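You operate a simulated robot arm through the tools that you are given. There is no shell and no other tool. Be economical: measure what you need, move in short steps, check, and stop when the job is done.

Carry out the task below with a simulated robot arm. There is one attempt and no reset: what you move stays moved.

## Task
Sand the grey paint run off the yellow tool box lid, then free the box.
Fine: red latch shut before you sand; block back where it lay; green nest clamp opens only after sanding. What is to be rubbed or washed off counts as gone when no trace of it is left.

The check looks at the end state, three seconds after you hand in, the way a careful person would. Anything else that was tipped, shoved, dropped, spilled or broken makes it a failure. A push-on lid holds only when it is set on centred and level and pressed home; a screw cap is set on level and turned clockwise until tight.

## Robot
A 6-joint arm with a fingered hand on a trunk, on a base that drives. Base frame: it is fixed to the floor where the robot stands at the start and does not move with it; the origin is under the middle of the robot, x ahead of it, y to its left, z up; the surface under the hand at the start is at about z = 0.86. Units: m, degrees, N and s.
With the tool pointing down near the work surface it reaches from about 0.48 to 0.94 m from the robot's upright axis, wherever it stands. Its first joint turns from -166.0 to 166.0 degrees. Places, roughly: box latch [0.5, 0, 1]; nest clamp [0.5, 0.1, 0.9]; small tool box lid [0.6, 0, 1]. Payload 5 kg.
Tool frame: the origin (TCP) lies between the finger pads and is the grasp point; the fingertips stand 0.043 m ahead of it; z points along the fingers, y is the line along which they close. The gripper opens to 0.144 m. The gripper's body begins 0.05 m behind the TCP. The gripper is a hand of 5 fingers: y runs from the thumb to the fingers, the wrist lies at [-0.021, -0.133, -0.233] in the tool frame, and closing takes about 1.5 s.
Orientation is told as [roll, pitch, yaw] about the base's x, y, z axes, in that order, counted from this pose: with the fingers straight down and the wrist toward the robot, the tool's x, y and z point along [0, 1, 0], [1, 0, 0] and [0, 0, -1] of the base frame.

## Interface
- The arm moves only by the tool jog_arm. Its arguments are lists of equal length, an entry for each row: "xyz": the shift along the tool's x, y, z in m, a list of three; "angular": the turn, a rotation vector about the tool's x, y, z in degrees, a list of three. In form: {"xyz": [[dx, dy, dz], ...], "angular": [[rx, ry, rz], ...]}. A call has 1 to 10 rows; each row is the pose to reach, as a shift and turn from the pose commanded when the call began, along the tool's axes at that moment. "jaw" is the finger opening in m, from 0 to 0.144, set as the call begins (left out, the last holds). Each row takes 0.2 s and may step no farther than 0.05 m and 8.6 degrees from the row before; otherwise, or with a gripper value out of range, the whole call is refused. Where a pose cannot be reached the arm comes as near as it can. A force on the tool above 40 N (or 10 N above the force at the start of the call, whichever is more), or a blocked arm, ends the call early, and 0.2 s more pass. The fingers move at their own pace (about 0.072 m/s each) and stop on an object; they squeeze with about 27 N. The grip force told is the motor's: it shows also when the fingers shut on nothing. Time passes only in rows, and 0.2 s behind the last, so rows that repeat a pose let the fingers close. The reply holds the time, the measured pose of the TCP, the force on the tool along the base axes, the opening and the grip force, in the units named above and with some noise, with the torque about the TCP (base axes, N m) and any sound that the robot's microphone picked up, and new pictures: "show" is both (left out), scene, wrist or none.
- Cameras (640 x 400 px; columns grow to the right, rows downward): "scene" is now at [0.0298, 0.149, 1.5676]; the picture's right is [-0.09, -1.00, 0.00], its down [-0.54, 0.05, -0.84] and it looks along [0.84, -0.07, -0.54] (base axes); focal length 277 px, centre (320, 200). "wrist" rides on the gripper at [0.086, -0.108, -0.168] in the tool frame; the picture's right is [-0.80, 0.28, -0.53], its down [-0.54, -0.73, 0.42] and it looks along [-0.27, 0.63, 0.73] (tool axes); focal length 275 px, centre (320, 200). There is no depth. A picture from a camera that has moved, and an enlarged one, comes with that camera's place and axes in the base frame and with its lens.
- lift_body(by): slides the trunk up (or, below 0, down) by that many m; the arm and the scene camera ride with it, the base frame stays. It gives what a move gives, with no picture.
- steer(legs): drives the robot by 1 to 6 legs, each [ahead, left, turn to the left] in m, m and degrees, along the robot's own axes; the way and the turn of a leg run together, so that a leg with both is an arc; at most 1.5 m and 180 degrees a leg. The arm and the cameras ride along, it lands a little off, and it stops where it bumps. It gives what a move gives, and a new picture of the scene camera.
- move_fingers(index, middle, ring, little, thumb_bend, thumb_turn): sets how far each is bent, from 0 (flat) to 1 (curled in); at 0.3 the hand is open as for a grip, at 0.7 the pads meet at the TCP. One left out holds its place. A second passes; each finger stops where it meets its share of the squeeze, and holds until it gets a number again. A gripper value or a shape takes the hand back. It gives what a move gives, with no picture; readings hold the bend of each and the force on index, middle, ring, little, thumb and palm. thumb_turn goes from beside the hand (0) to across from the fingers (1), as for a grip.
- set_grasp(shape): the hand has 5 fingers and takes this shape, open, in about a second: jaw (thumb against the fingers, like two jaws); tri (thumb and two fingers); tip (a fingertip pinch); poke (one finger out to press); point (the index stretched); flat (the hand flat); cup (the hand cupped); fist (a fist). The gripper value then closes the fingers along that shape, each until it touches; the sizes above hold for jaw. It gives what a move gives, with no picture.
- turn_head(pan, tilt): turns the head with the scene camera to pan (to the left, within 155 degrees either way) and tilt (down, from -29 to 69), counted from straight ahead of the robot. It gives what a move gives, and a new picture of the scene camera.
- enlarge(camera, box): a new picture of the part [left, top, right, bottom] of that camera's present view, enlarged. The clock stands still meanwhile.
- sign_off(): hands the job in; it is judged then, once.

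Work in short steps. Places have to be worked out from the pictures, the camera data and where the tool is seen: move nearer, look again, correct. Check each grasp and each placing, and mend what went wrong. You have 120 turns and 260 pictures in all, those below and enlarged ones among them. Open the gripper and draw the arm clear of the work before you hand the job in, unless the task says otherwise; then end with one line.

The tools are called after ">>>" as a command line: name --argument value ..., lists and objects as JSON in quotes. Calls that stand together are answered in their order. jog_arm: Moves the arm, as the interface text tells. Its arguments: {"type":"object","properties":{"xyz":{"type":"array"},"angular":{"type":"array"},"jaw":{"type":"number"},"show":{"type":"string","enum":["both","scene","wrist","none"]}},"required":["xyz","angular"]} The other tools are called the same way: lift_body (by) slides the trunk up or down; set_grasp (shape) gives the hand a shape; move_fingers (index, middle, ring, little, thumb_bend, thumb_turn) moves the fingers one by one; steer (legs) drives the base; turn_head (pan, tilt) turns the head that bears the scene camera; enlarge (camera, box) takes an enlarged picture of a part of a camera's view; sign_off () hands the job in.

At the start:

```text
t: 0.0
ee_pos: [0.538, 0.0086, 1.3566]
tcp_rot: [0.0, 0.0, 0.0]
ft_force: [-0.1, 0.5, 0.5]
ft_torque: [0.0, 0.02, -0.01]
opening: 0.1434
grip_force: 0.0
shape: jaw
bend: [0.3, 0.3, 0.3, 0.3, 0.3, 0.98]
finger forces: [0.0, 0.0, 0.0, 0.0, 0.1, 0.0]
trunk travel left (down, up): [-0.475, 0.115]
robot x, y, heading: [-0.0065, -0.0009, 0.2]
head pan, tilt: [-4.9, 32.6]
```

scene: 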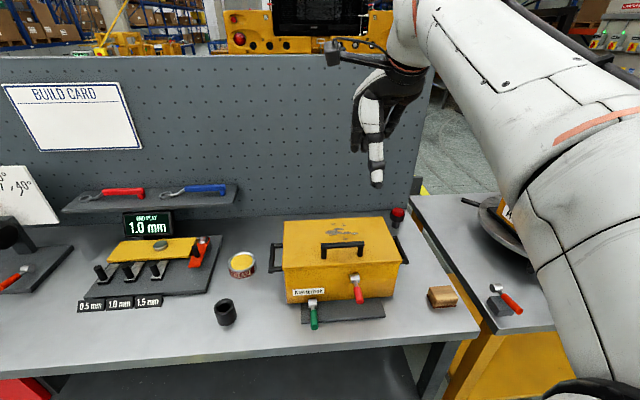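
wrist: 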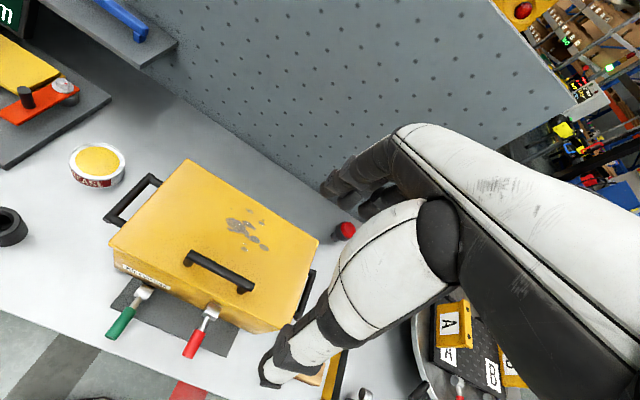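

The box sits ahead with its red and green levers in front and a sanding block to its right. I'll enlarge those parts first.

>>> enlarge --camera "scene" --box '[260, 200, 480, 340]'

>>> enlarge --camera "wrist" --box '[90, 140, 350, 390]'

```text
2.86 times, centred on (370, 270) of scene
camera zoom: at [0.0298, 0.149, 1.5676], right [-0.09, -1.0, 0.0], down [-0.54, 0.05, -0.84], along [0.84, -0.07, -0.54], focal length 790 px, centre (177, 0)
```

zoom: 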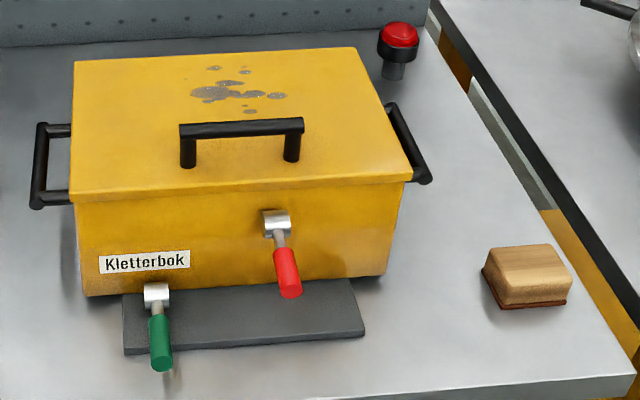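

```text
1.60 times, centred on (220, 265) of wrist
camera zoom: at [0.4297, 0.0954, 1.5244], right [0.28, -0.8, 0.53], down [-0.73, -0.54, -0.42], along [0.63, -0.27, -0.73], focal length 440 px, centre (480, 96)
```

zoom: 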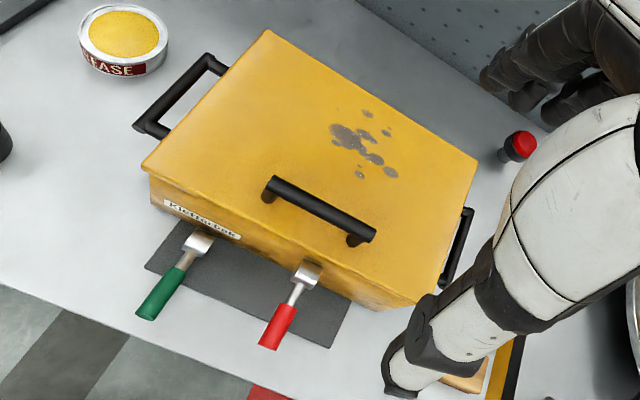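

I place the red lever hub at about (0.545, 0.01, 0.978) with its tip at (0.466, 0.012, 0.979). The green hub is at about (0.539, 0.128, 0.893), tip at (0.458, 0.129, 0.890). I'll zoom in hard to learn how each one hinges.

>>> enlarge --camera "scene" --box '[300, 255, 390, 335]'

>>> enlarge --camera "wrist" --box '[95, 260, 245, 370]'

>>> enlarge --camera "scene" --box '[470, 180, 570, 330]'

>>> enlarge --camera "scene" --box '[0, 200, 240, 330]'

```text
5.00 times, centred on (345, 295) of scene
camera zoom: at [0.0298, 0.149, 1.5676], right [-0.09, -1.0, 0.0], down [-0.54, 0.05, -0.84], along [0.84, -0.07, -0.54], focal length 1383 px, centre (195, -275)
```

zoom: 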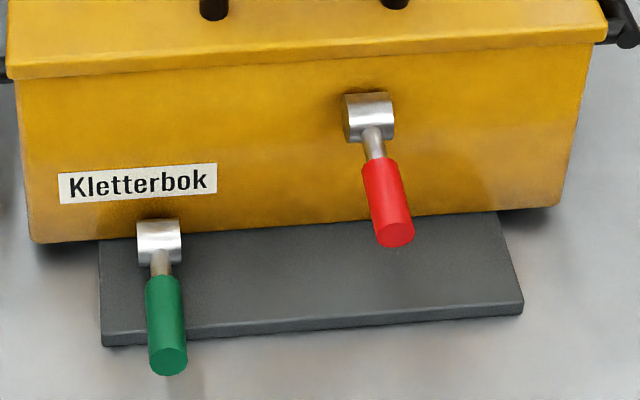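

```text
3.64 times, centred on (170, 315) of wrist
camera zoom: at [0.4297, 0.0954, 1.5244], right [0.28, -0.8, 0.53], down [-0.73, -0.54, -0.42], along [0.63, -0.27, -0.73], focal length 1001 px, centre (866, -218)
```

zoom: 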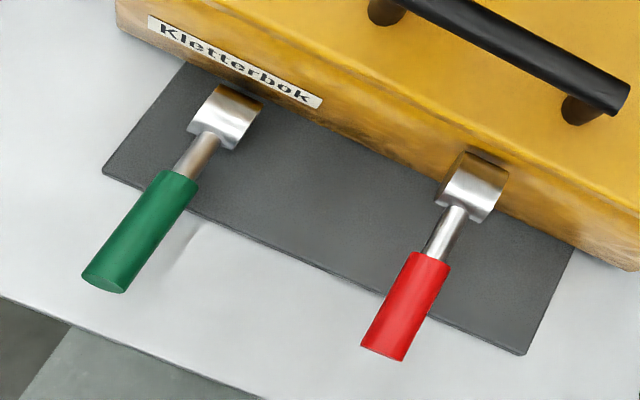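

```text
2.67 times, centred on (520, 255) of scene
camera zoom: at [0.0298, 0.149, 1.5676], right [-0.09, -1.0, 0.0], down [-0.54, 0.05, -0.84], along [0.84, -0.07, -0.54], focal length 738 px, centre (-213, 53)
```

zoom: 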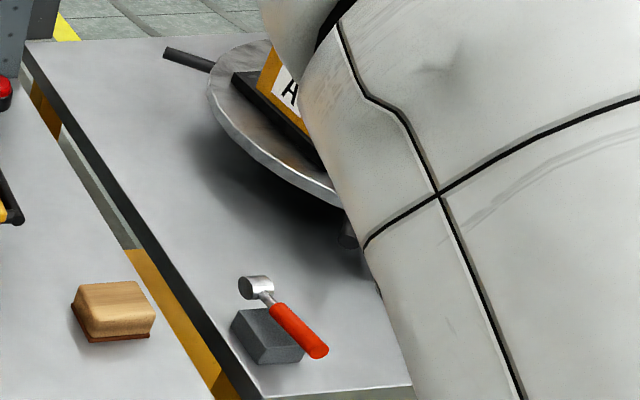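

```text
2.67 times, centred on (120, 265) of scene
camera zoom: at [0.0298, 0.149, 1.5676], right [-0.09, -1.0, 0.0], down [-0.54, 0.05, -0.84], along [0.84, -0.07, -0.54], focal length 738 px, centre (853, 27)
```

zoom: 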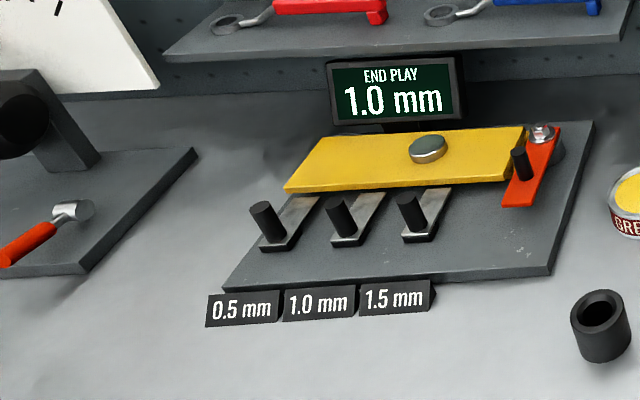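

Both hub cylinders lie along y, so the levers swing in the x–z plane and both now stand level. I'll back off a little for better reach and look straight at the front.

>>> steer --legs '[[-0.12, 0, 0]]'

>>> set_grasp --shape "tri"

```text
t: 1.2
ee_pos: [0.4155, 0.0073, 1.3569]
tcp_rot: [0.0, -0.1, 0.0]
ft_force: [-0.2, 0.1, 0.5]
ft_torque: [-0.01, -0.03, -0.02]
opening: 0.1438
grip_force: 0.1
shape: jaw
bend: [0.3, 0.3, 0.3, 0.3, 0.3, 0.98]
finger forces: [0.1, 0.0, 0.1, 0.0, 0.0, 0.1]
trunk travel left (down, up): [-0.475, 0.115]
robot x, y, heading: [-0.1181, -0.0007, 0.0]
head pan, tilt: [-4.9, 32.6]
camera scene: at [-0.0921, 0.149, 1.5677], right [-0.09, -1.0, 0.0], down [-0.54, 0.05, -0.84], along [0.84, -0.07, -0.54], focal length 277 px, centre (320, 200)
```

scene: 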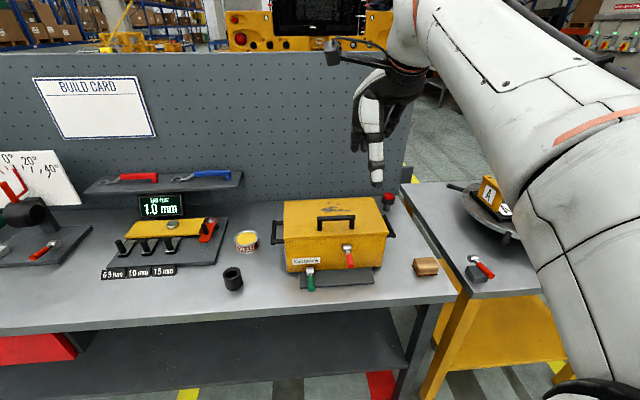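

```text
t: 2.1
ee_pos: [0.4168, 0.0083, 1.3561]
tcp_rot: [0.0, 0.0, -0.1]
ft_force: [-0.4, 0.1, 0.3]
ft_torque: [0.03, -0.01, -0.01]
opening: 0.1435
grip_force: 0.1
shape: tri
bend: [0.3, 0.3, 0.99, 0.99, 0.3, 0.98]
finger forces: [0.1, 0.0, 0.0, 0.0, 0.1, 0.1]
trunk travel left (down, up): [-0.475, 0.115]
robot x, y, heading: [-0.1201, -0.001, -0.0]
head pan, tilt: [-4.9, 32.6]
```

I'll turn the hand 90° so it closes along the base y axis, and move it over the red lever while still high.

>>> jog_arm --xyz '[[0, 0.01, 0], [0, 0.02, 0], [0, 0.03, 0], [0, 0.04, 0], [0, 0.05, 0], [0, 0.055, 0], [0, 0.06, 0], [0, 0.063, 0], [0, 0.063, 0], [0, 0.063, 0]]' --angular '[[0, 0, -8.5], [0, 0, -17], [0, 0, -25.5], [0, 0, -34], [0, 0, -42.5], [0, 0, -51], [0, 0, -59.5], [0, 0, -68], [0, 0, -76.5], [0, 0, -85]]'

```text
t: 4.3
ee_pos: [0.4746, 0.009, 1.352]
tcp_rot: [-0.4, -0.1, 84.9]
ft_force: [-1.5, 0.1, 0.7]
ft_torque: [-0.06, -0.15, -0.03]
opening: 0.1435
grip_force: 0.1
shape: tri
bend: [0.3, 0.3, 0.99, 0.99, 0.3, 0.98]
finger forces: [0.1, 0.0, 0.0, 0.0, 0.1, 0.1]
out of reach, approached as far as the arm can: row 10
trunk travel left (down, up): [-0.475, 0.115]
robot x, y, heading: [-0.118, 0.0026, -0.2]
head pan, tilt: [-4.9, 32.6]
camera scene: at [-0.0923, 0.1494, 1.5676], right [-0.09, -1.0, 0.0], down [-0.54, 0.05, -0.84], along [0.84, -0.07, -0.54], focal length 277 px, centre (320, 200)
camera wrist: at [0.3775, -0.0895, 1.5187], right [0.82, 0.21, 0.54], down [0.48, -0.77, -0.42], along [0.33, 0.6, -0.73], focal length 275 px, centre (320, 200)
```

scene: 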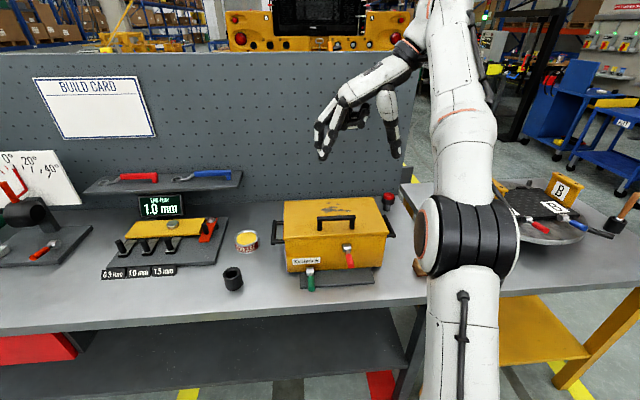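
wrist: 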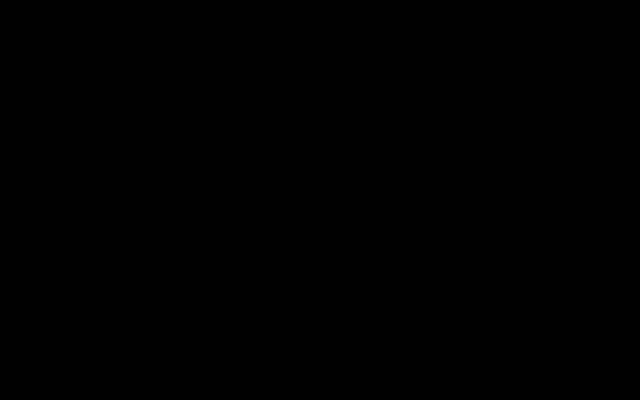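

The wrist camera is blocked in this pose, but the hand's orientation is right for the lever. I'll lower it in part and check reach.

>>> jog_arm --xyz '[[0, 0, 0.04], [0, 0, 0.08], [0, 0, 0.12], [0, 0, 0.16], [0, 0, 0.2]]' --angular '[[0, 0, 0], [0, 0, 0], [0, 0, 0], [0, 0, 0], [0, 0, 0]]'

```text
t: 5.5
ee_pos: [0.4762, 0.0085, 1.1493]
tcp_rot: [0.1, 0.1, 84.9]
ft_force: [-0.2, 0.3, -0.3]
ft_torque: [0.01, 0.01, 0.0]
opening: 0.1435
grip_force: 0.1
shape: tri
bend: [0.3, 0.3, 0.99, 0.99, 0.3, 0.98]
finger forces: [0.1, 0.1, 0.0, 0.0, 0.0, 0.0]
trunk travel left (down, up): [-0.475, 0.115]
robot x, y, heading: [-0.1187, -0.0018, -0.2]
head pan, tilt: [-4.9, 32.6]
camera scene: at [-0.091, 0.149, 1.5677], right [-0.09, -1.0, 0.0], down [-0.54, 0.05, -0.84], along [0.84, -0.07, -0.54], focal length 277 px, centre (320, 200)
camera wrist: at [0.3801, -0.0909, 1.3173], right [0.82, 0.21, 0.53], down [0.48, -0.77, -0.42], along [0.32, 0.6, -0.73], focal length 275 px, centre (320, 200)
```

scene: 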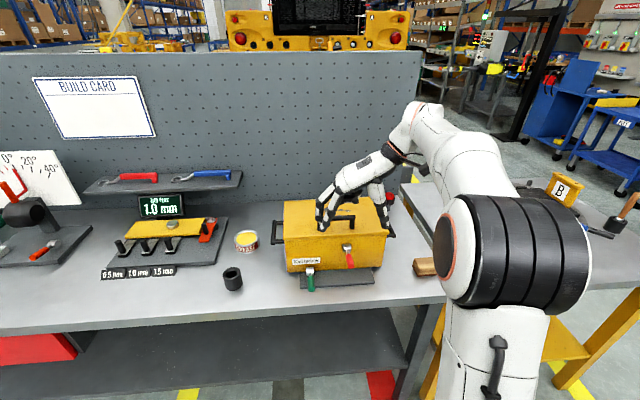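
wrist: 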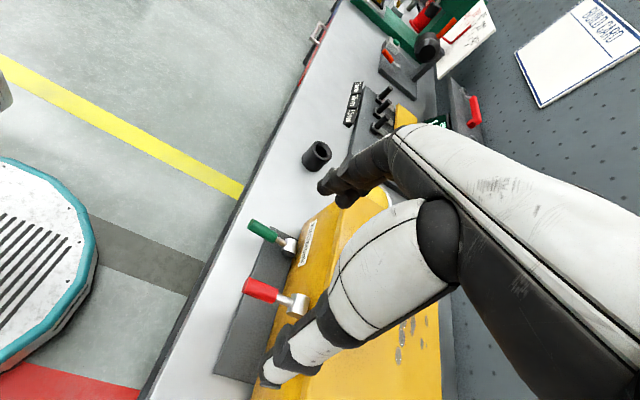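

Reach is fine and the wrist camera sees again. I'll zoom on the hand and lever.

>>> enlarge --camera "wrist" --box '[180, 120, 480, 400]'

>>> enlarge --camera "scene" --box '[270, 160, 450, 300]'

```text
1.43 times, centred on (330, 260) of wrist
camera zoom: at [0.3801, -0.0909, 1.3173], right [0.82, 0.21, 0.53], down [0.48, -0.77, -0.42], along [0.32, 0.6, -0.73], focal length 393 px, centre (306, 114)
```

zoom: 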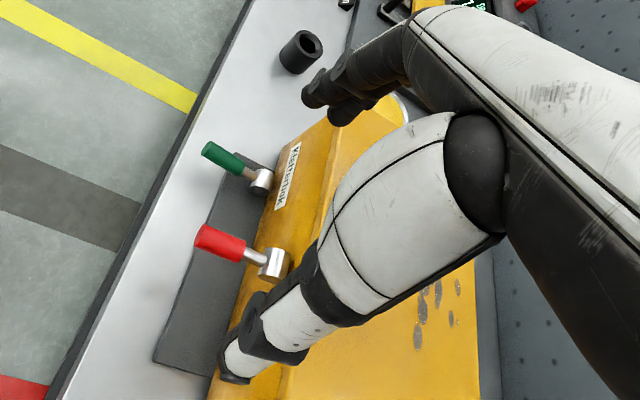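

```text
2.86 times, centred on (360, 230) of scene
camera zoom: at [-0.091, 0.149, 1.5677], right [-0.09, -1.0, 0.0], down [-0.54, 0.05, -0.84], along [0.84, -0.07, -0.54], focal length 790 px, centre (206, 114)
```

zoom: 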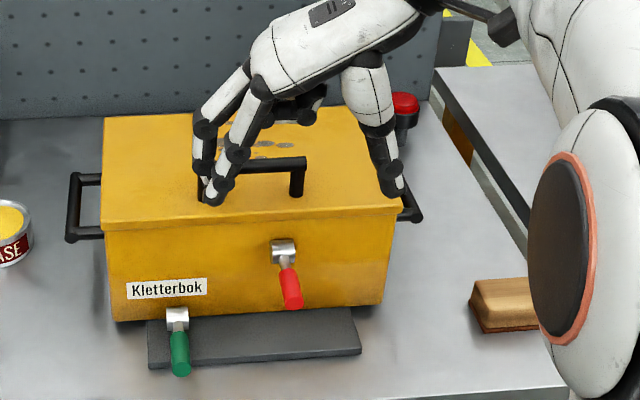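

The hand straddles the red lever line, thumb to the right, and clears the green lever. I'll descend so the TCP sits on the handle at z about 0.985.

>>> jog_arm --xyz '[[-0.008, 0.003, 0.04], [-0.008, 0.003, 0.08], [-0.008, 0.003, 0.12], [-0.008, 0.003, 0.15], [-0.008, 0.003, 0.165]]' --angular '[[0, 0, 0], [0, 0, 0], [0, 0, 0], [0, 0, 0], [0, 0, 0]]'

>>> enlarge --camera "scene" --box '[270, 180, 450, 320]'

```text
t: 6.7
ee_pos: [0.4871, 0.0132, 1.0002]
tcp_rot: [-1.3, -0.5, 84.9]
ft_force: [-3.1, -0.2, 16.2]
ft_torque: [0.27, -1.16, 0.04]
opening: 0.1436
grip_force: 0.0
shape: tri
bend: [0.3, 0.3, 0.99, 0.99, 0.3, 0.98]
finger forces: [0.1, 0.0, 0.1, 16.9, 0.0, 0.0]
trunk travel left (down, up): [-0.475, 0.115]
robot x, y, heading: [-0.1207, 0.0013, -0.1]
head pan, tilt: [-4.9, 32.6]
stopped in row 5: the force on the tool passed its limit at 50 N (the readings are from after the stop); the commanded pose is now the measured one
camera scene: at [-0.0928, 0.1488, 1.5678], right [-0.09, -1.0, 0.0], down [-0.54, 0.05, -0.84], along [0.84, -0.07, -0.54], focal length 277 px, centre (320, 200)
camera wrist: at [0.3882, -0.0876, 1.165], right [0.81, 0.21, 0.55], down [0.48, -0.77, -0.42], along [0.34, 0.6, -0.72], focal length 275 px, centre (320, 200)
```

scene: 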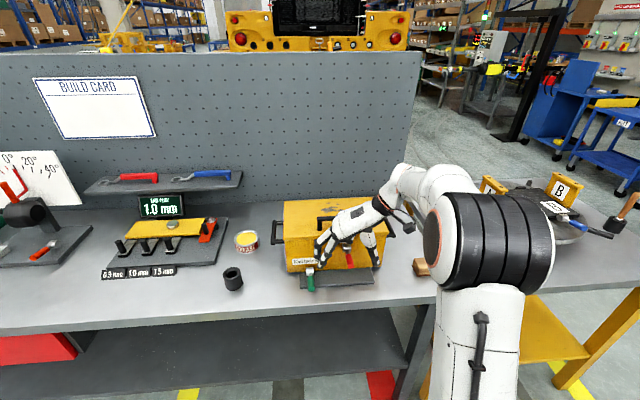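
wrist: 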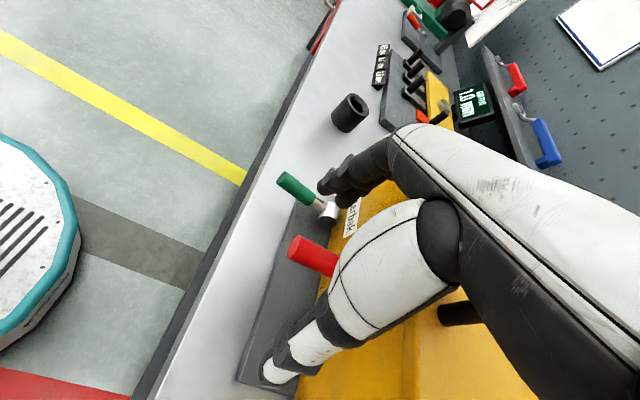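

```text
2.86 times, centred on (360, 250) of scene
camera zoom: at [-0.0928, 0.1488, 1.5678], right [-0.09, -1.0, 0.0], down [-0.54, 0.05, -0.84], along [0.84, -0.07, -0.54], focal length 790 px, centre (206, 57)
```

zoom: 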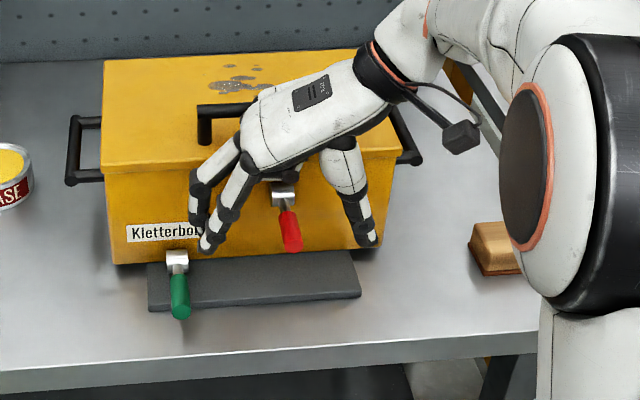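

The curled little finger touched the lid rim. I'll lift 2 cm, draw back 2.2 cm toward the handle's end, and come down again.

>>> jog_arm --xyz '[[0, 0, -0.025], [0.024, 0, -0.025], [0.024, 0, 0.0], [0.024, 0, 0.015]]' --angular '[[0, 0, 0], [0, 0, 0], [0, 0, 0], [0, 0, 0]]'

>>> enlarge --camera "scene" --box '[270, 180, 450, 320]'

```text
t: 7.7
ee_pos: [0.4631, 0.0142, 0.9808]
tcp_rot: [-0.8, -0.4, 84.8]
ft_force: [1.0, -0.4, 0.3]
ft_torque: [-0.03, 0.03, 0.03]
opening: 0.1438
grip_force: 0.1
shape: tri
bend: [0.3, 0.3, 0.99, 0.99, 0.3, 0.98]
finger forces: [0.1, 0.0, 0.1, 0.0, 0.1, 0.0]
trunk travel left (down, up): [-0.475, 0.115]
robot x, y, heading: [-0.1197, -0.0035, 0.0]
head pan, tilt: [-4.9, 32.6]
camera scene: at [-0.0908, 0.1489, 1.5676], right [-0.09, -1.0, 0.0], down [-0.54, 0.05, -0.84], along [0.84, -0.07, -0.54], focal length 277 px, centre (320, 200)
camera wrist: at [0.3646, -0.0864, 1.147], right [0.81, 0.21, 0.55], down [0.48, -0.77, -0.42], along [0.34, 0.6, -0.72], focal length 275 px, centre (320, 200)
```

scene: 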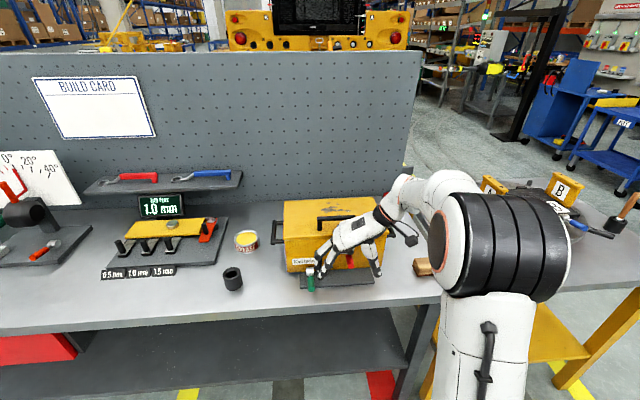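
wrist: 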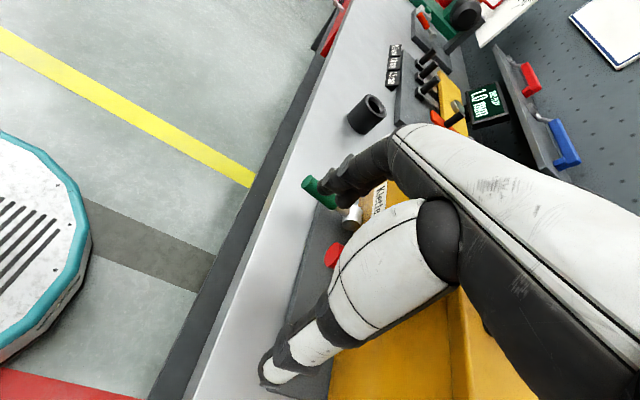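

```text
2.86 times, centred on (360, 250) of scene
camera zoom: at [-0.0908, 0.1489, 1.5676], right [-0.09, -1.0, 0.0], down [-0.54, 0.05, -0.84], along [0.84, -0.07, -0.54], focal length 790 px, centre (206, 57)
```

zoom: 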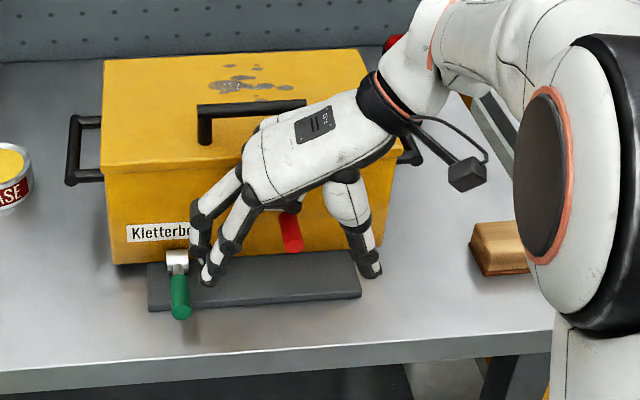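

The handle now lies between the thumb and two fingers, nothing touching. I'll close on it.

>>> jog_arm --xyz '[[0, 0, 0], [0, 0, 0], [0, 0, 0], [0, 0, 0], [0, 0, 0], [0, 0, 0], [0, 0, 0], [0, 0, 0]]' --angular '[[0, 0, 0], [0, 0, 0], [0, 0, 0], [0, 0, 0], [0, 0, 0], [0, 0, 0], [0, 0, 0], [0, 0, 0]]' --jaw 0 --show "none"

>>> enlarge --camera "scene" --box '[300, 210, 400, 300]'

>>> enlarge --camera "wrist" --box '[240, 200, 400, 400]'

```text
t: 9.5
ee_pos: [0.4632, 0.0131, 0.9818]
tcp_rot: [-0.9, -0.4, 84.8]
ft_force: [-0.8, -4.8, -1.0]
ft_torque: [0.0, 0.0, -0.03]
opening: 0.0
grip_force: 27.0
shape: tri
bend: [0.7, 0.7, 1.0, 1.0, 0.73, 1.0]
finger forces: [0.0, 0.0, 0.0, 0.1, 5.2, 0.1]
trunk travel left (down, up): [-0.475, 0.115]
robot x, y, heading: [-0.118, 0.0006, 0.1]
head pan, tilt: [-4.9, 32.6]
```

```text
4.44 times, centred on (350, 255) of scene
camera zoom: at [-0.0912, 0.1483, 1.5677], right [-0.09, -1.0, 0.0], down [-0.54, 0.05, -0.84], along [0.84, -0.07, -0.54], focal length 1230 px, centre (187, -44)
```

zoom: 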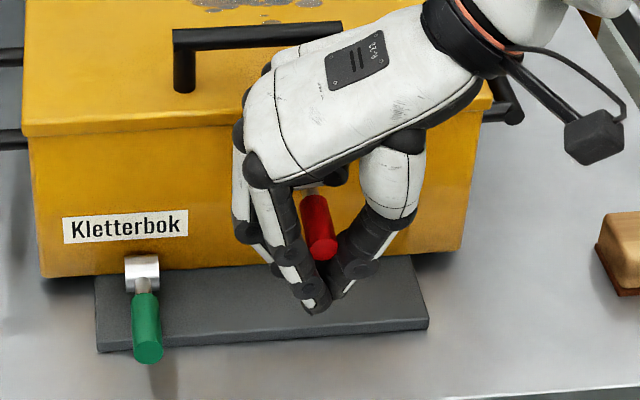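

```text
2.00 times, centred on (320, 300) of wrist
camera zoom: at [0.3642, -0.0871, 1.1474], right [0.81, 0.21, 0.55], down [0.48, -0.77, -0.42], along [0.34, 0.6, -0.72], focal length 551 px, centre (320, 0)
```

zoom: 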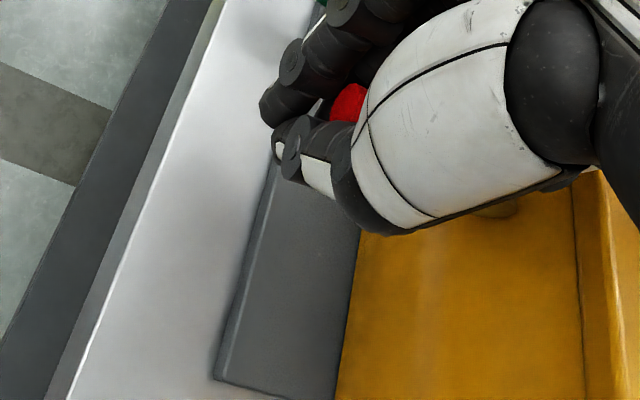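

The fingers have closed just under the handle and cage it. I'll pull up gently to see whether the lever has travel that way.

>>> jog_arm --xyz '[[0, 0, -0.01], [0, 0, -0.02], [-0.003, 0, -0.03], [-0.006, 0, -0.04]]' --angular '[[0, 0, 0], [0, 0, 0], [0, 0, 0], [0, 0, 0]]' --show "none"

>>> enlarge --camera "scene" --box '[300, 210, 400, 300]'

```text
t: 10.2
ee_pos: [0.4611, 0.0116, 0.9921]
tcp_rot: [-0.3, 0.1, 85.0]
ft_force: [3.9, -3.0, -19.2]
ft_torque: [0.06, 0.01, 0.03]
opening: 0.0
grip_force: 27.1
shape: tri
bend: [0.7, 0.7, 1.0, 1.0, 0.72, 1.0]
finger forces: [4.7, 0.1, 0.0, 0.1, 28.7, 0.0]
trunk travel left (down, up): [-0.475, 0.115]
robot x, y, heading: [-0.1255, 0.002, 0.1]
head pan, tilt: [-4.9, 32.6]
stopped in row 3: the force on the tool passed its limit at 46 N (the readings are from after the stop); the commanded pose is now the measured one
```

```text
4.44 times, centred on (350, 255) of scene
camera zoom: at [-0.0893, 0.1485, 1.5675], right [-0.09, -1.0, 0.0], down [-0.54, 0.05, -0.84], along [0.84, -0.07, -0.54], focal length 1230 px, centre (187, -44)
```

zoom: 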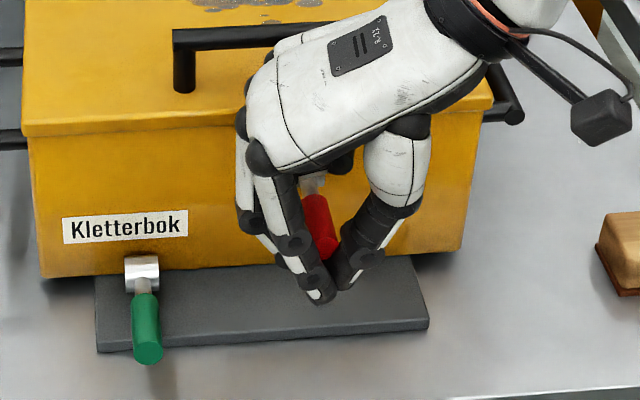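

The lever didn't move upward under 46 N, so its travel must be down. I'll ease off, open, rise clear, and then press from above.

>>> jog_arm --xyz '[[0, 0, 0.01], [0, 0, 0.01], [0, 0, 0.01], [0, 0, 0.01], [0, 0, 0.01], [0, 0, 0.01], [0, 0, 0.01], [0, 0, 0.01]]' --angular '[[0, 0, 0], [0, 0, 0], [0, 0, 0], [0, 0, 0], [0, 0, 0], [0, 0, 0], [0, 0, 0], [0, 0, 0]]' --jaw 0.144 --show "none"

>>> jog_arm --xyz '[[0, 0, -0.04], [0, 0, -0.08], [0, 0, -0.12]]' --angular '[[0, 0, 0], [0, 0, 0], [0, 0, 0]]' --show "wrist"

>>> enlarge --camera "scene" --box '[280, 190, 420, 310]'

```text
t: 12.0
ee_pos: [0.4599, 0.0138, 0.9841]
tcp_rot: [-0.6, 0.0, 84.9]
ft_force: [-0.3, 0.0, -0.6]
ft_torque: [0.01, 0.0, -0.01]
opening: 0.1435
grip_force: 0.1
shape: tri
bend: [0.3, 0.3, 0.99, 0.99, 0.3, 0.98]
finger forces: [0.0, 0.0, 0.0, 0.0, 0.1, 0.1]
trunk travel left (down, up): [-0.475, 0.115]
robot x, y, heading: [-0.1213, 0.0002, -0.4]
head pan, tilt: [-4.9, 32.6]
```

```text
t: 12.8
ee_pos: [0.4581, 0.0153, 1.1036]
tcp_rot: [-0.6, -0.1, 84.8]
ft_force: [-0.5, 0.0, -0.7]
ft_torque: [0.01, -0.02, 0.0]
opening: 0.1439
grip_force: 0.0
shape: tri
bend: [0.3, 0.3, 0.99, 0.99, 0.3, 0.98]
finger forces: [0.0, 0.1, 0.0, 0.0, 0.0, 0.0]
trunk travel left (down, up): [-0.475, 0.115]
robot x, y, heading: [-0.1195, 0.0001, -0.1]
head pan, tilt: [-4.9, 32.6]
camera wrist: at [0.3616, -0.0846, 1.2718], right [0.81, 0.21, 0.54], down [0.48, -0.77, -0.42], along [0.33, 0.6, -0.73], focal length 275 px, centre (320, 200)
```

wrist: 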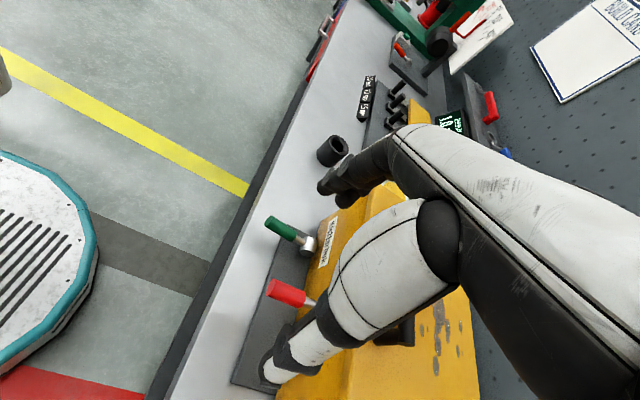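

```text
3.33 times, centred on (350, 250) of scene
camera zoom: at [-0.0914, 0.1489, 1.5676], right [-0.09, -1.0, 0.0], down [-0.54, 0.05, -0.84], along [0.84, -0.07, -0.54], focal length 922 px, centre (220, 33)
```

zoom: 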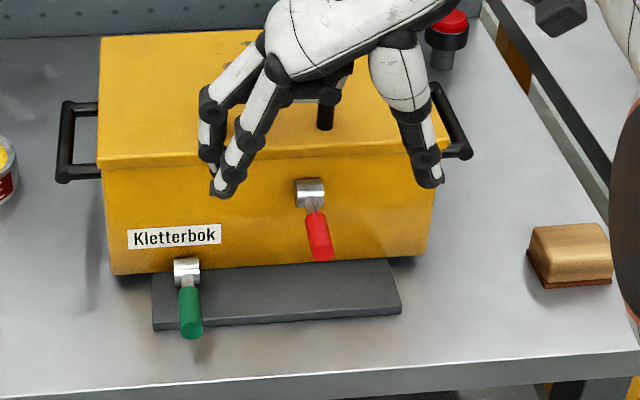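

The lever is unchanged. I'll close the fingers up here, shift slightly forward, and then press down on the handle's end.

>>> jog_arm --xyz '[[-0.014, 0, 0], [-0.014, 0, 0], [-0.014, 0, 0], [-0.014, 0, 0], [-0.014, 0, 0], [-0.014, 0, 0], [-0.014, 0, 0], [-0.014, 0, 0.03], [-0.014, 0, 0.05]]' --angular '[[0, 0, 0], [0, 0, 0], [0, 0, 0], [0, 0, 0], [0, 0, 0], [0, 0, 0], [0, 0, 0], [0, 0, 0], [0, 0, 0]]' --jaw 0 --show "none"

>>> enlarge --camera "scene" --box '[280, 190, 420, 310]'

>>> enlarge --camera "wrist" --box '[200, 180, 420, 400]'

```text
t: 14.8
ee_pos: [0.4746, 0.0119, 1.0556]
tcp_rot: [-0.6, 0.0, 84.9]
ft_force: [0.8, 0.9, -0.2]
ft_torque: [-0.02, 0.03, -0.01]
opening: 0.0003
grip_force: 27.3
shape: tri
bend: [0.7, 0.7, 1.0, 1.0, 0.59, 1.0]
finger forces: [0.0, 0.0, 0.0, 0.0, 0.0, 0.1]
trunk travel left (down, up): [-0.475, 0.115]
robot x, y, heading: [-0.1186, -0.0016, -0.1]
head pan, tilt: [-4.9, 32.6]
```

```text
3.33 times, centred on (350, 250) of scene
camera zoom: at [-0.0908, 0.1488, 1.5677], right [-0.09, -1.0, 0.0], down [-0.54, 0.05, -0.84], along [0.84, -0.07, -0.54], focal length 922 px, centre (220, 33)
```

zoom: 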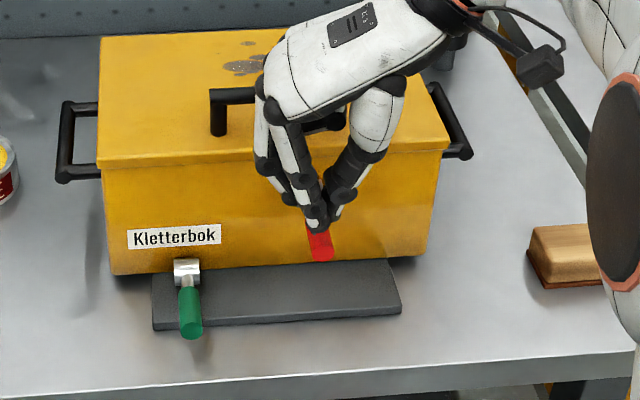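

```text
1.82 times, centred on (310, 290) of wrist
camera zoom: at [0.3767, -0.0872, 1.2224], right [0.81, 0.21, 0.54], down [0.48, -0.77, -0.42], along [0.33, 0.6, -0.73], focal length 500 px, centre (338, 36)
```

zoom: 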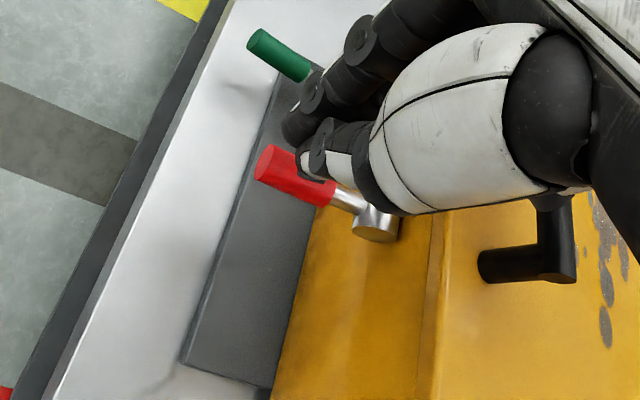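

The tips are centred over the handle, so I'll press down slowly.

>>> jog_arm --xyz '[[0, 0, 0.01], [0, 0, 0.02], [0, 0, 0.03], [0, 0, 0.04], [0, 0, 0.05]]' --angular '[[0, 0, 0], [0, 0, 0], [0, 0, 0], [0, 0, 0], [0, 0, 0]]' --show "none"

>>> enlarge --camera "wrist" --box '[200, 180, 420, 400]'

```text
t: 16.0
ee_pos: [0.4741, 0.0124, 1.0046]
tcp_rot: [-0.7, 0.0, 84.8]
ft_force: [0.5, 1.0, 0.0]
ft_torque: [-0.03, -0.03, -0.02]
opening: 0.0001
grip_force: 26.3
shape: tri
bend: [0.7, 0.7, 1.0, 1.0, 0.59, 1.0]
finger forces: [0.0, 0.0, 0.0, 0.1, 0.0, 0.0]
trunk travel left (down, up): [-0.475, 0.115]
robot x, y, heading: [-0.121, 0.0033, -0.1]
head pan, tilt: [-4.9, 32.6]
```

```text
1.82 times, centred on (310, 290) of wrist
camera zoom: at [0.377, -0.0873, 1.172], right [0.81, 0.21, 0.54], down [0.48, -0.77, -0.42], along [0.33, 0.6, -0.73], focal length 500 px, centre (338, 36)
```

zoom: 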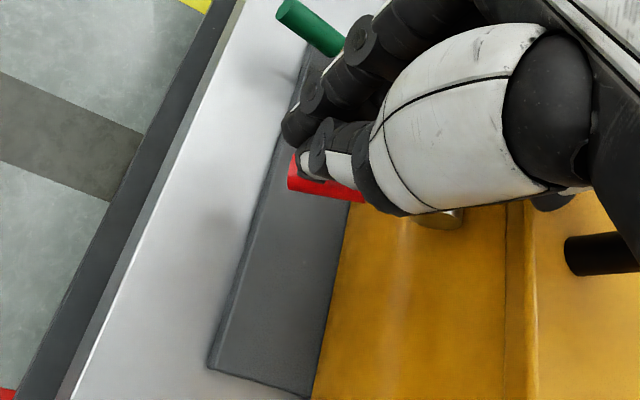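

No force yet; I need to see whether the lever moved down or the fingers slid beside it.

>>> enlarge --camera "scene" --box '[310, 220, 400, 300]'

```text
5.00 times, centred on (355, 260) of scene
camera zoom: at [-0.0912, 0.1488, 1.5676], right [-0.09, -1.0, 0.0], down [-0.54, 0.05, -0.84], along [0.84, -0.07, -0.54], focal length 1383 px, centre (145, -100)
```

zoom: 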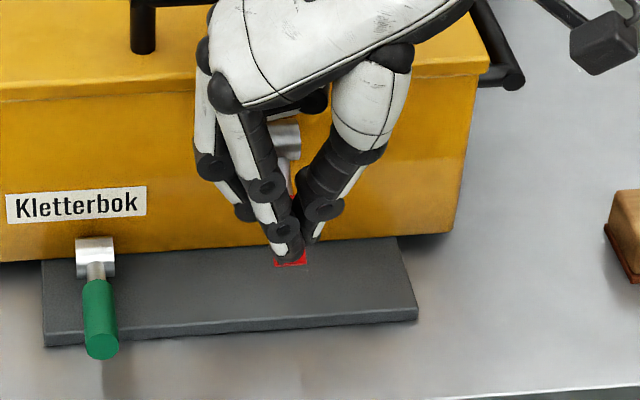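

The handle has swung down to about 26° below level under light pressure, so down is its travel. To finish the swing I need the fingers pointing forward, so I'll rise and turn the hand back.

>>> jog_arm --xyz '[[0, 0, -0.04], [0, 0, -0.08], [0.01, 0, -0.1], [0.02, 0, -0.1], [0.02, 0, -0.1], [0.02, 0, -0.1], [0.02, 0, -0.1], [0.02, 0, -0.1], [0.02, 0, -0.1], [0.02, 0, -0.1]]' --angular '[[0, 0, 0], [0, 0, 8.5], [0, 0, 17], [0, 0, 25.5], [0, 0, 34], [0, 0, 42.5], [0, 0, 51], [0, 0, 59.5], [0, 0, 68], [0, 0, 76.5]]' --show "none"

>>> enlarge --camera "scene" --box '[310, 220, 400, 300]'

>>> enlarge --camera "wrist" --box '[0, 0, 640, 400]'

```text
t: 18.2
ee_pos: [0.4529, 0.013, 1.104]
tcp_rot: [-0.3, -0.6, 8.4]
ft_force: [-0.3, -0.1, 0.1]
ft_torque: [0.05, 0.0, -0.04]
opening: 0.0002
grip_force: 26.5
shape: tri
bend: [0.7, 0.7, 1.0, 1.0, 0.59, 1.0]
finger forces: [0.1, 0.1, 0.0, 0.0, 0.0, 0.0]
trunk travel left (down, up): [-0.475, 0.115]
robot x, y, heading: [-0.1209, -0.0009, 0.1]
head pan, tilt: [-4.9, 32.6]
```

```text
5.00 times, centred on (355, 260) of scene
camera zoom: at [-0.0912, 0.1489, 1.5676], right [-0.09, -1.0, 0.0], down [-0.54, 0.05, -0.84], along [0.84, -0.07, -0.54], focal length 1383 px, centre (145, -100)
```

zoom: 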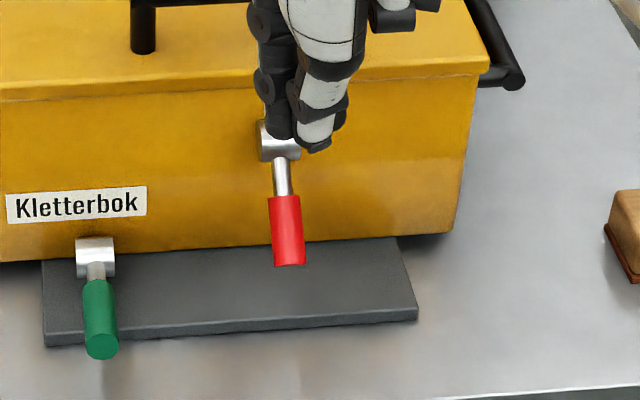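

```text
1.00 times, centred on (320, 200) of wrist (not enlarged: the box is as wide or as high as the picture)
camera zoom: at [0.3315, 0.0834, 1.2718], right [0.39, -0.75, 0.54], down [-0.63, -0.64, -0.43], along [0.67, -0.17, -0.72], focal length 275 px, centre (320, 200)
```

zoom: 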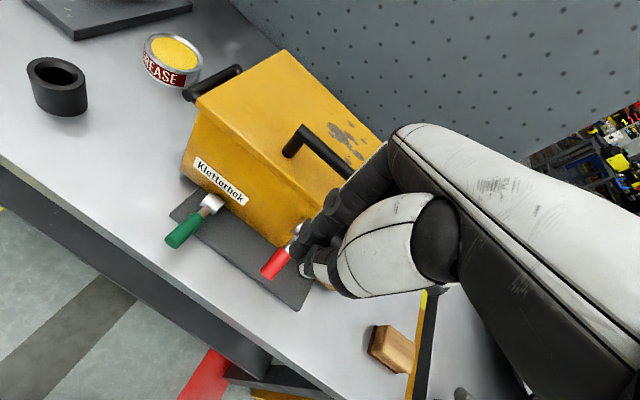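

The lever hangs about 35–40° down now. I'll square the yaw, back off a little, and then pitch the fingers forward.

>>> jog_arm --xyz '[[0, -0.015, 0], [0, -0.03, 0]]' --angular '[[0, 0, 4.2], [0, 0, 8.4]]' --show "none"

>>> jog_arm --xyz '[[0, 0, 0], [0, 0, 0], [0, 0, 0], [0, 0, 0.0], [0, 0, 0.03], [0, 0, 0.06], [0, 0, 0.1]]' --angular '[[-8.5, 0, 0], [-17, 0, 0], [-25.5, 0, 0], [-34, 0, 0], [-34, 0, 0], [-34, 0, 0], [-34, 0, 0]]'

>>> enlarge --camera "scene" --box '[300, 210, 420, 320]'

```text
t: 18.8
ee_pos: [0.4227, 0.0087, 1.1047]
tcp_rot: [0.0, -0.5, -0.1]
ft_force: [0.6, -0.1, 0.0]
ft_torque: [-0.01, 0.02, -0.02]
opening: 0.0001
grip_force: 27.0
shape: tri
bend: [0.7, 0.7, 1.0, 1.0, 0.59, 1.0]
finger forces: [0.1, 0.0, 0.0, 0.1, 0.0, 0.1]
trunk travel left (down, up): [-0.475, 0.115]
robot x, y, heading: [-0.1218, -0.0015, -0.3]
head pan, tilt: [-4.9, 32.6]
```

```text
t: 20.4
ee_pos: [0.4716, 0.0056, 1.0189]
tcp_rot: [-0.1, -34.6, 0.1]
ft_force: [0.7, -1.4, 0.5]
ft_torque: [0.0, 0.0, -0.03]
opening: 0.0001
grip_force: 26.7
shape: tri
bend: [0.7, 0.7, 1.0, 1.0, 0.59, 1.0]
finger forces: [0.1, 0.0, 0.1, 0.0, 0.0, 0.0]
out of reach, approached as far as the arm can: row 4, 5, 6, 7
trunk travel left (down, up): [-0.475, 0.115]
robot x, y, heading: [-0.1186, -0.0021, -0.3]
head pan, tilt: [-4.9, 32.6]
camera scene: at [-0.0911, 0.1488, 1.5677], right [-0.09, -1.0, 0.0], down [-0.54, 0.05, -0.84], along [0.84, -0.07, -0.54], focal length 277 px, centre (320, 200)
camera wrist: at [0.2871, 0.0913, 1.0954], right [-0.07, -0.8, 0.6], down [-0.36, -0.54, -0.76], along [0.93, -0.27, -0.25], focal length 275 px, centre (320, 200)
```

scene: 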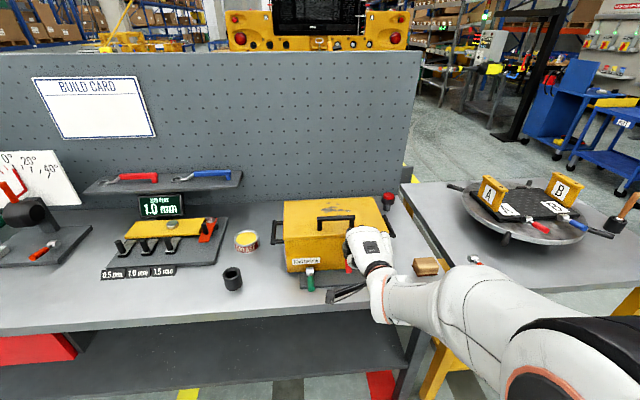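
wrist: 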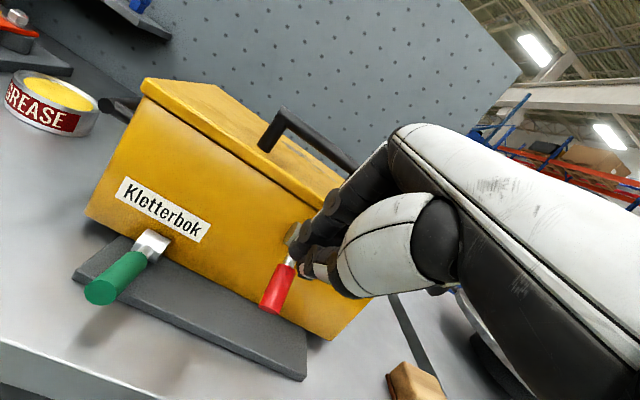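

```text
3.64 times, centred on (360, 265) of scene
camera zoom: at [-0.0911, 0.1488, 1.5677], right [-0.09, -1.0, 0.0], down [-0.54, 0.05, -0.84], along [0.84, -0.07, -0.54], focal length 1006 px, centre (174, -36)
```

zoom: 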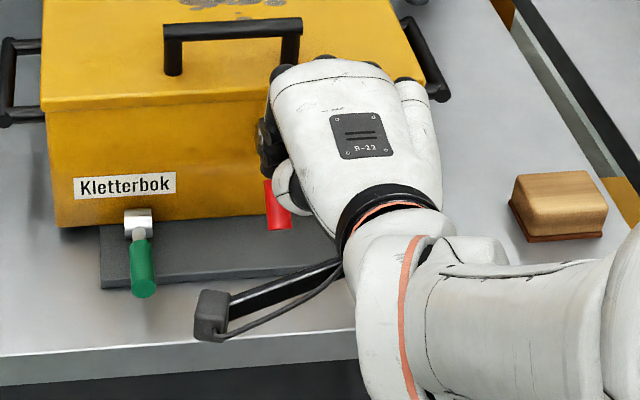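

The hand is too close to the robot for this pitch, and the arm ran short of the commanded pose. I'll back the base 0.1 m, which also draws the fingers off the lever.

>>> steer --legs '[[-0.1, 0, 0]]'

>>> jog_arm --xyz '[[0, 0, 0]]' --angular '[[0, 0, 0]]' --show "wrist"

```text
t: 21.5
ee_pos: [0.3693, 0.0043, 1.0182]
tcp_rot: [0.0, -34.5, 0.0]
ft_force: [0.2, -0.2, 0.4]
ft_torque: [0.03, 0.01, -0.01]
opening: 0.0
grip_force: 26.7
shape: tri
bend: [0.7, 0.7, 1.0, 1.0, 0.59, 1.0]
finger forces: [0.0, 0.0, 0.0, 0.1, 0.0, 0.0]
trunk travel left (down, up): [-0.475, 0.115]
robot x, y, heading: [-0.2264, 0.0035, -0.2]
head pan, tilt: [-4.9, 32.6]
camera scene: at [-0.1917, 0.1491, 1.5677], right [-0.09, -1.0, 0.0], down [-0.54, 0.05, -0.84], along [0.84, -0.07, -0.54], focal length 277 px, centre (320, 200)
```

scene: 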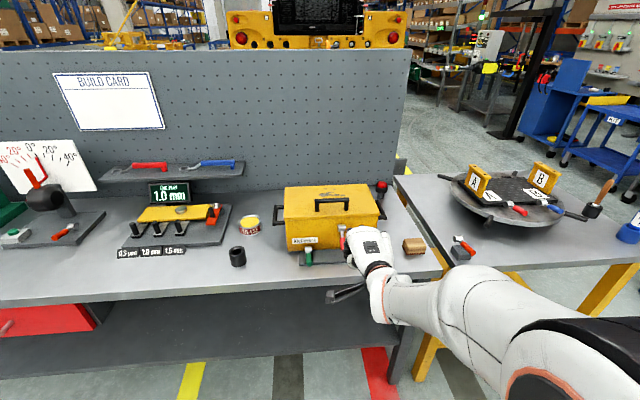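

```text
t: 21.9
ee_pos: [0.3724, 0.0042, 1.0184]
tcp_rot: [0.0, -34.5, 0.0]
ft_force: [0.3, -0.2, -0.3]
ft_torque: [-0.01, 0.0, 0.0]
opening: 0.0
grip_force: 27.0
shape: tri
bend: [0.7, 0.7, 1.0, 1.0, 0.59, 1.0]
finger forces: [0.0, 0.1, 0.0, 0.1, 0.1, 0.1]
trunk travel left (down, up): [-0.475, 0.115]
robot x, y, heading: [-0.223, -0.0005, -0.1]
head pan, tilt: [-4.9, 32.6]
camera wrist: at [0.1868, 0.0915, 1.0955], right [-0.07, -0.8, 0.6], down [-0.36, -0.54, -0.76], along [0.93, -0.27, -0.25], focal length 275 px, centre (320, 200)
```

wrist: 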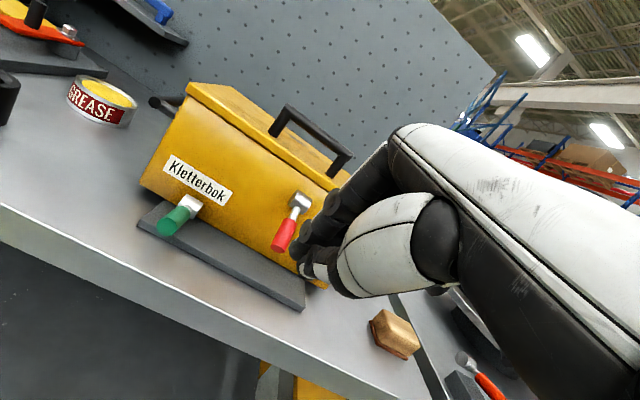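

Now I'll bring the tips in front of the handle's lower end, at z about 0.915, and push forward gently.

>>> jog_arm --xyz '[[0.008, 0.005, 0.045], [0.008, 0.011, 0.09], [0.008, 0.019, 0.096], [0.008, 0.027, 0.102], [0.008, 0.036, 0.107], [0.008, 0.044, 0.113], [0.008, 0.052, 0.118]]' --angular '[[0, 0, 0], [0, 0, 0], [0, 0, 0], [0, 0, 0], [0, 0, 0], [0, 0, 0], [0, 0, 0]]'

>>> enlarge --camera "wrist" --box '[100, 120, 400, 350]'

```text
t: 23.5
ee_pos: [0.4808, 0.0133, 0.9507]
tcp_rot: [0.1, -34.5, 0.0]
ft_force: [-0.5, -0.6, 0.1]
ft_torque: [-0.01, -0.03, 0.02]
opening: 0.0
grip_force: 26.4
shape: tri
bend: [0.7, 0.7, 1.0, 1.0, 0.59, 1.0]
finger forces: [0.1, 0.1, 0.0, 0.1, 0.0, 0.0]
trunk travel left (down, up): [-0.475, 0.115]
robot x, y, heading: [-0.215, -0.0026, 0.2]
head pan, tilt: [-4.9, 32.6]
camera scene: at [-0.1914, 0.149, 1.5676], right [-0.09, -1.0, 0.0], down [-0.54, 0.05, -0.84], along [0.84, -0.07, -0.54], focal length 277 px, centre (320, 200)
camera wrist: at [0.2962, 0.1, 1.0272], right [-0.07, -0.8, 0.6], down [-0.36, -0.54, -0.76], along [0.93, -0.27, -0.25], focal length 275 px, centre (320, 200)
```

scene: 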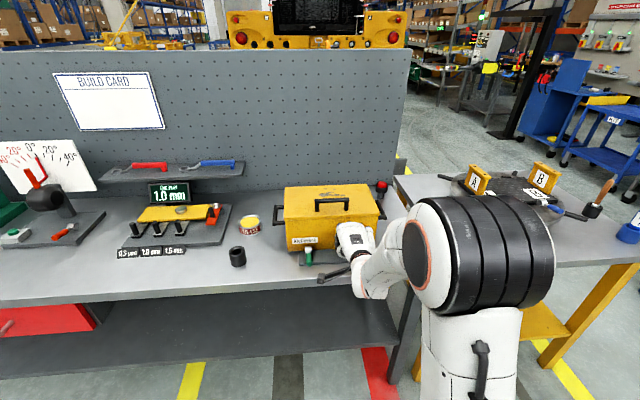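
wrist: 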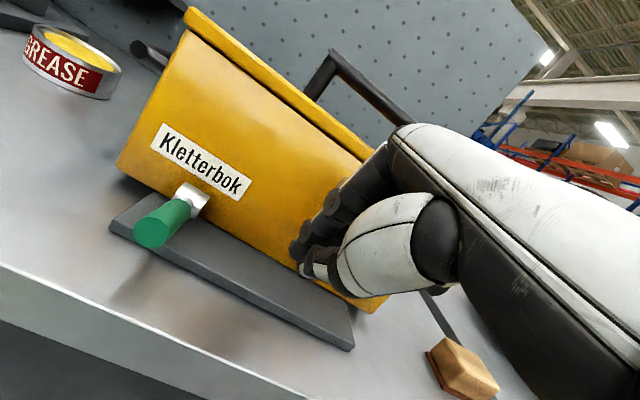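

```text
1.74 times, centred on (250, 235) of wrist
camera zoom: at [0.2962, 0.1, 1.0272], right [-0.07, -0.8, 0.6], down [-0.36, -0.54, -0.76], along [0.93, -0.27, -0.25], focal length 479 px, centre (442, 139)
```

zoom: 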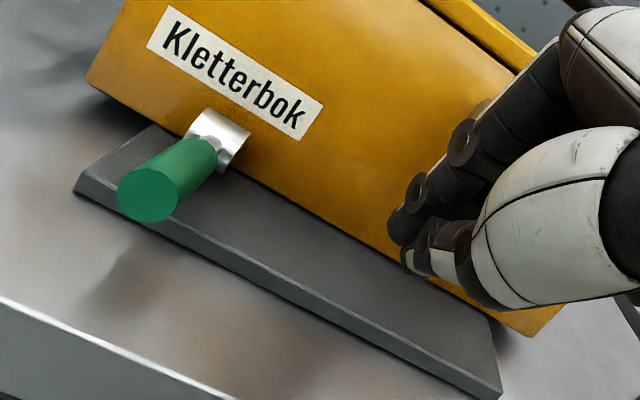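

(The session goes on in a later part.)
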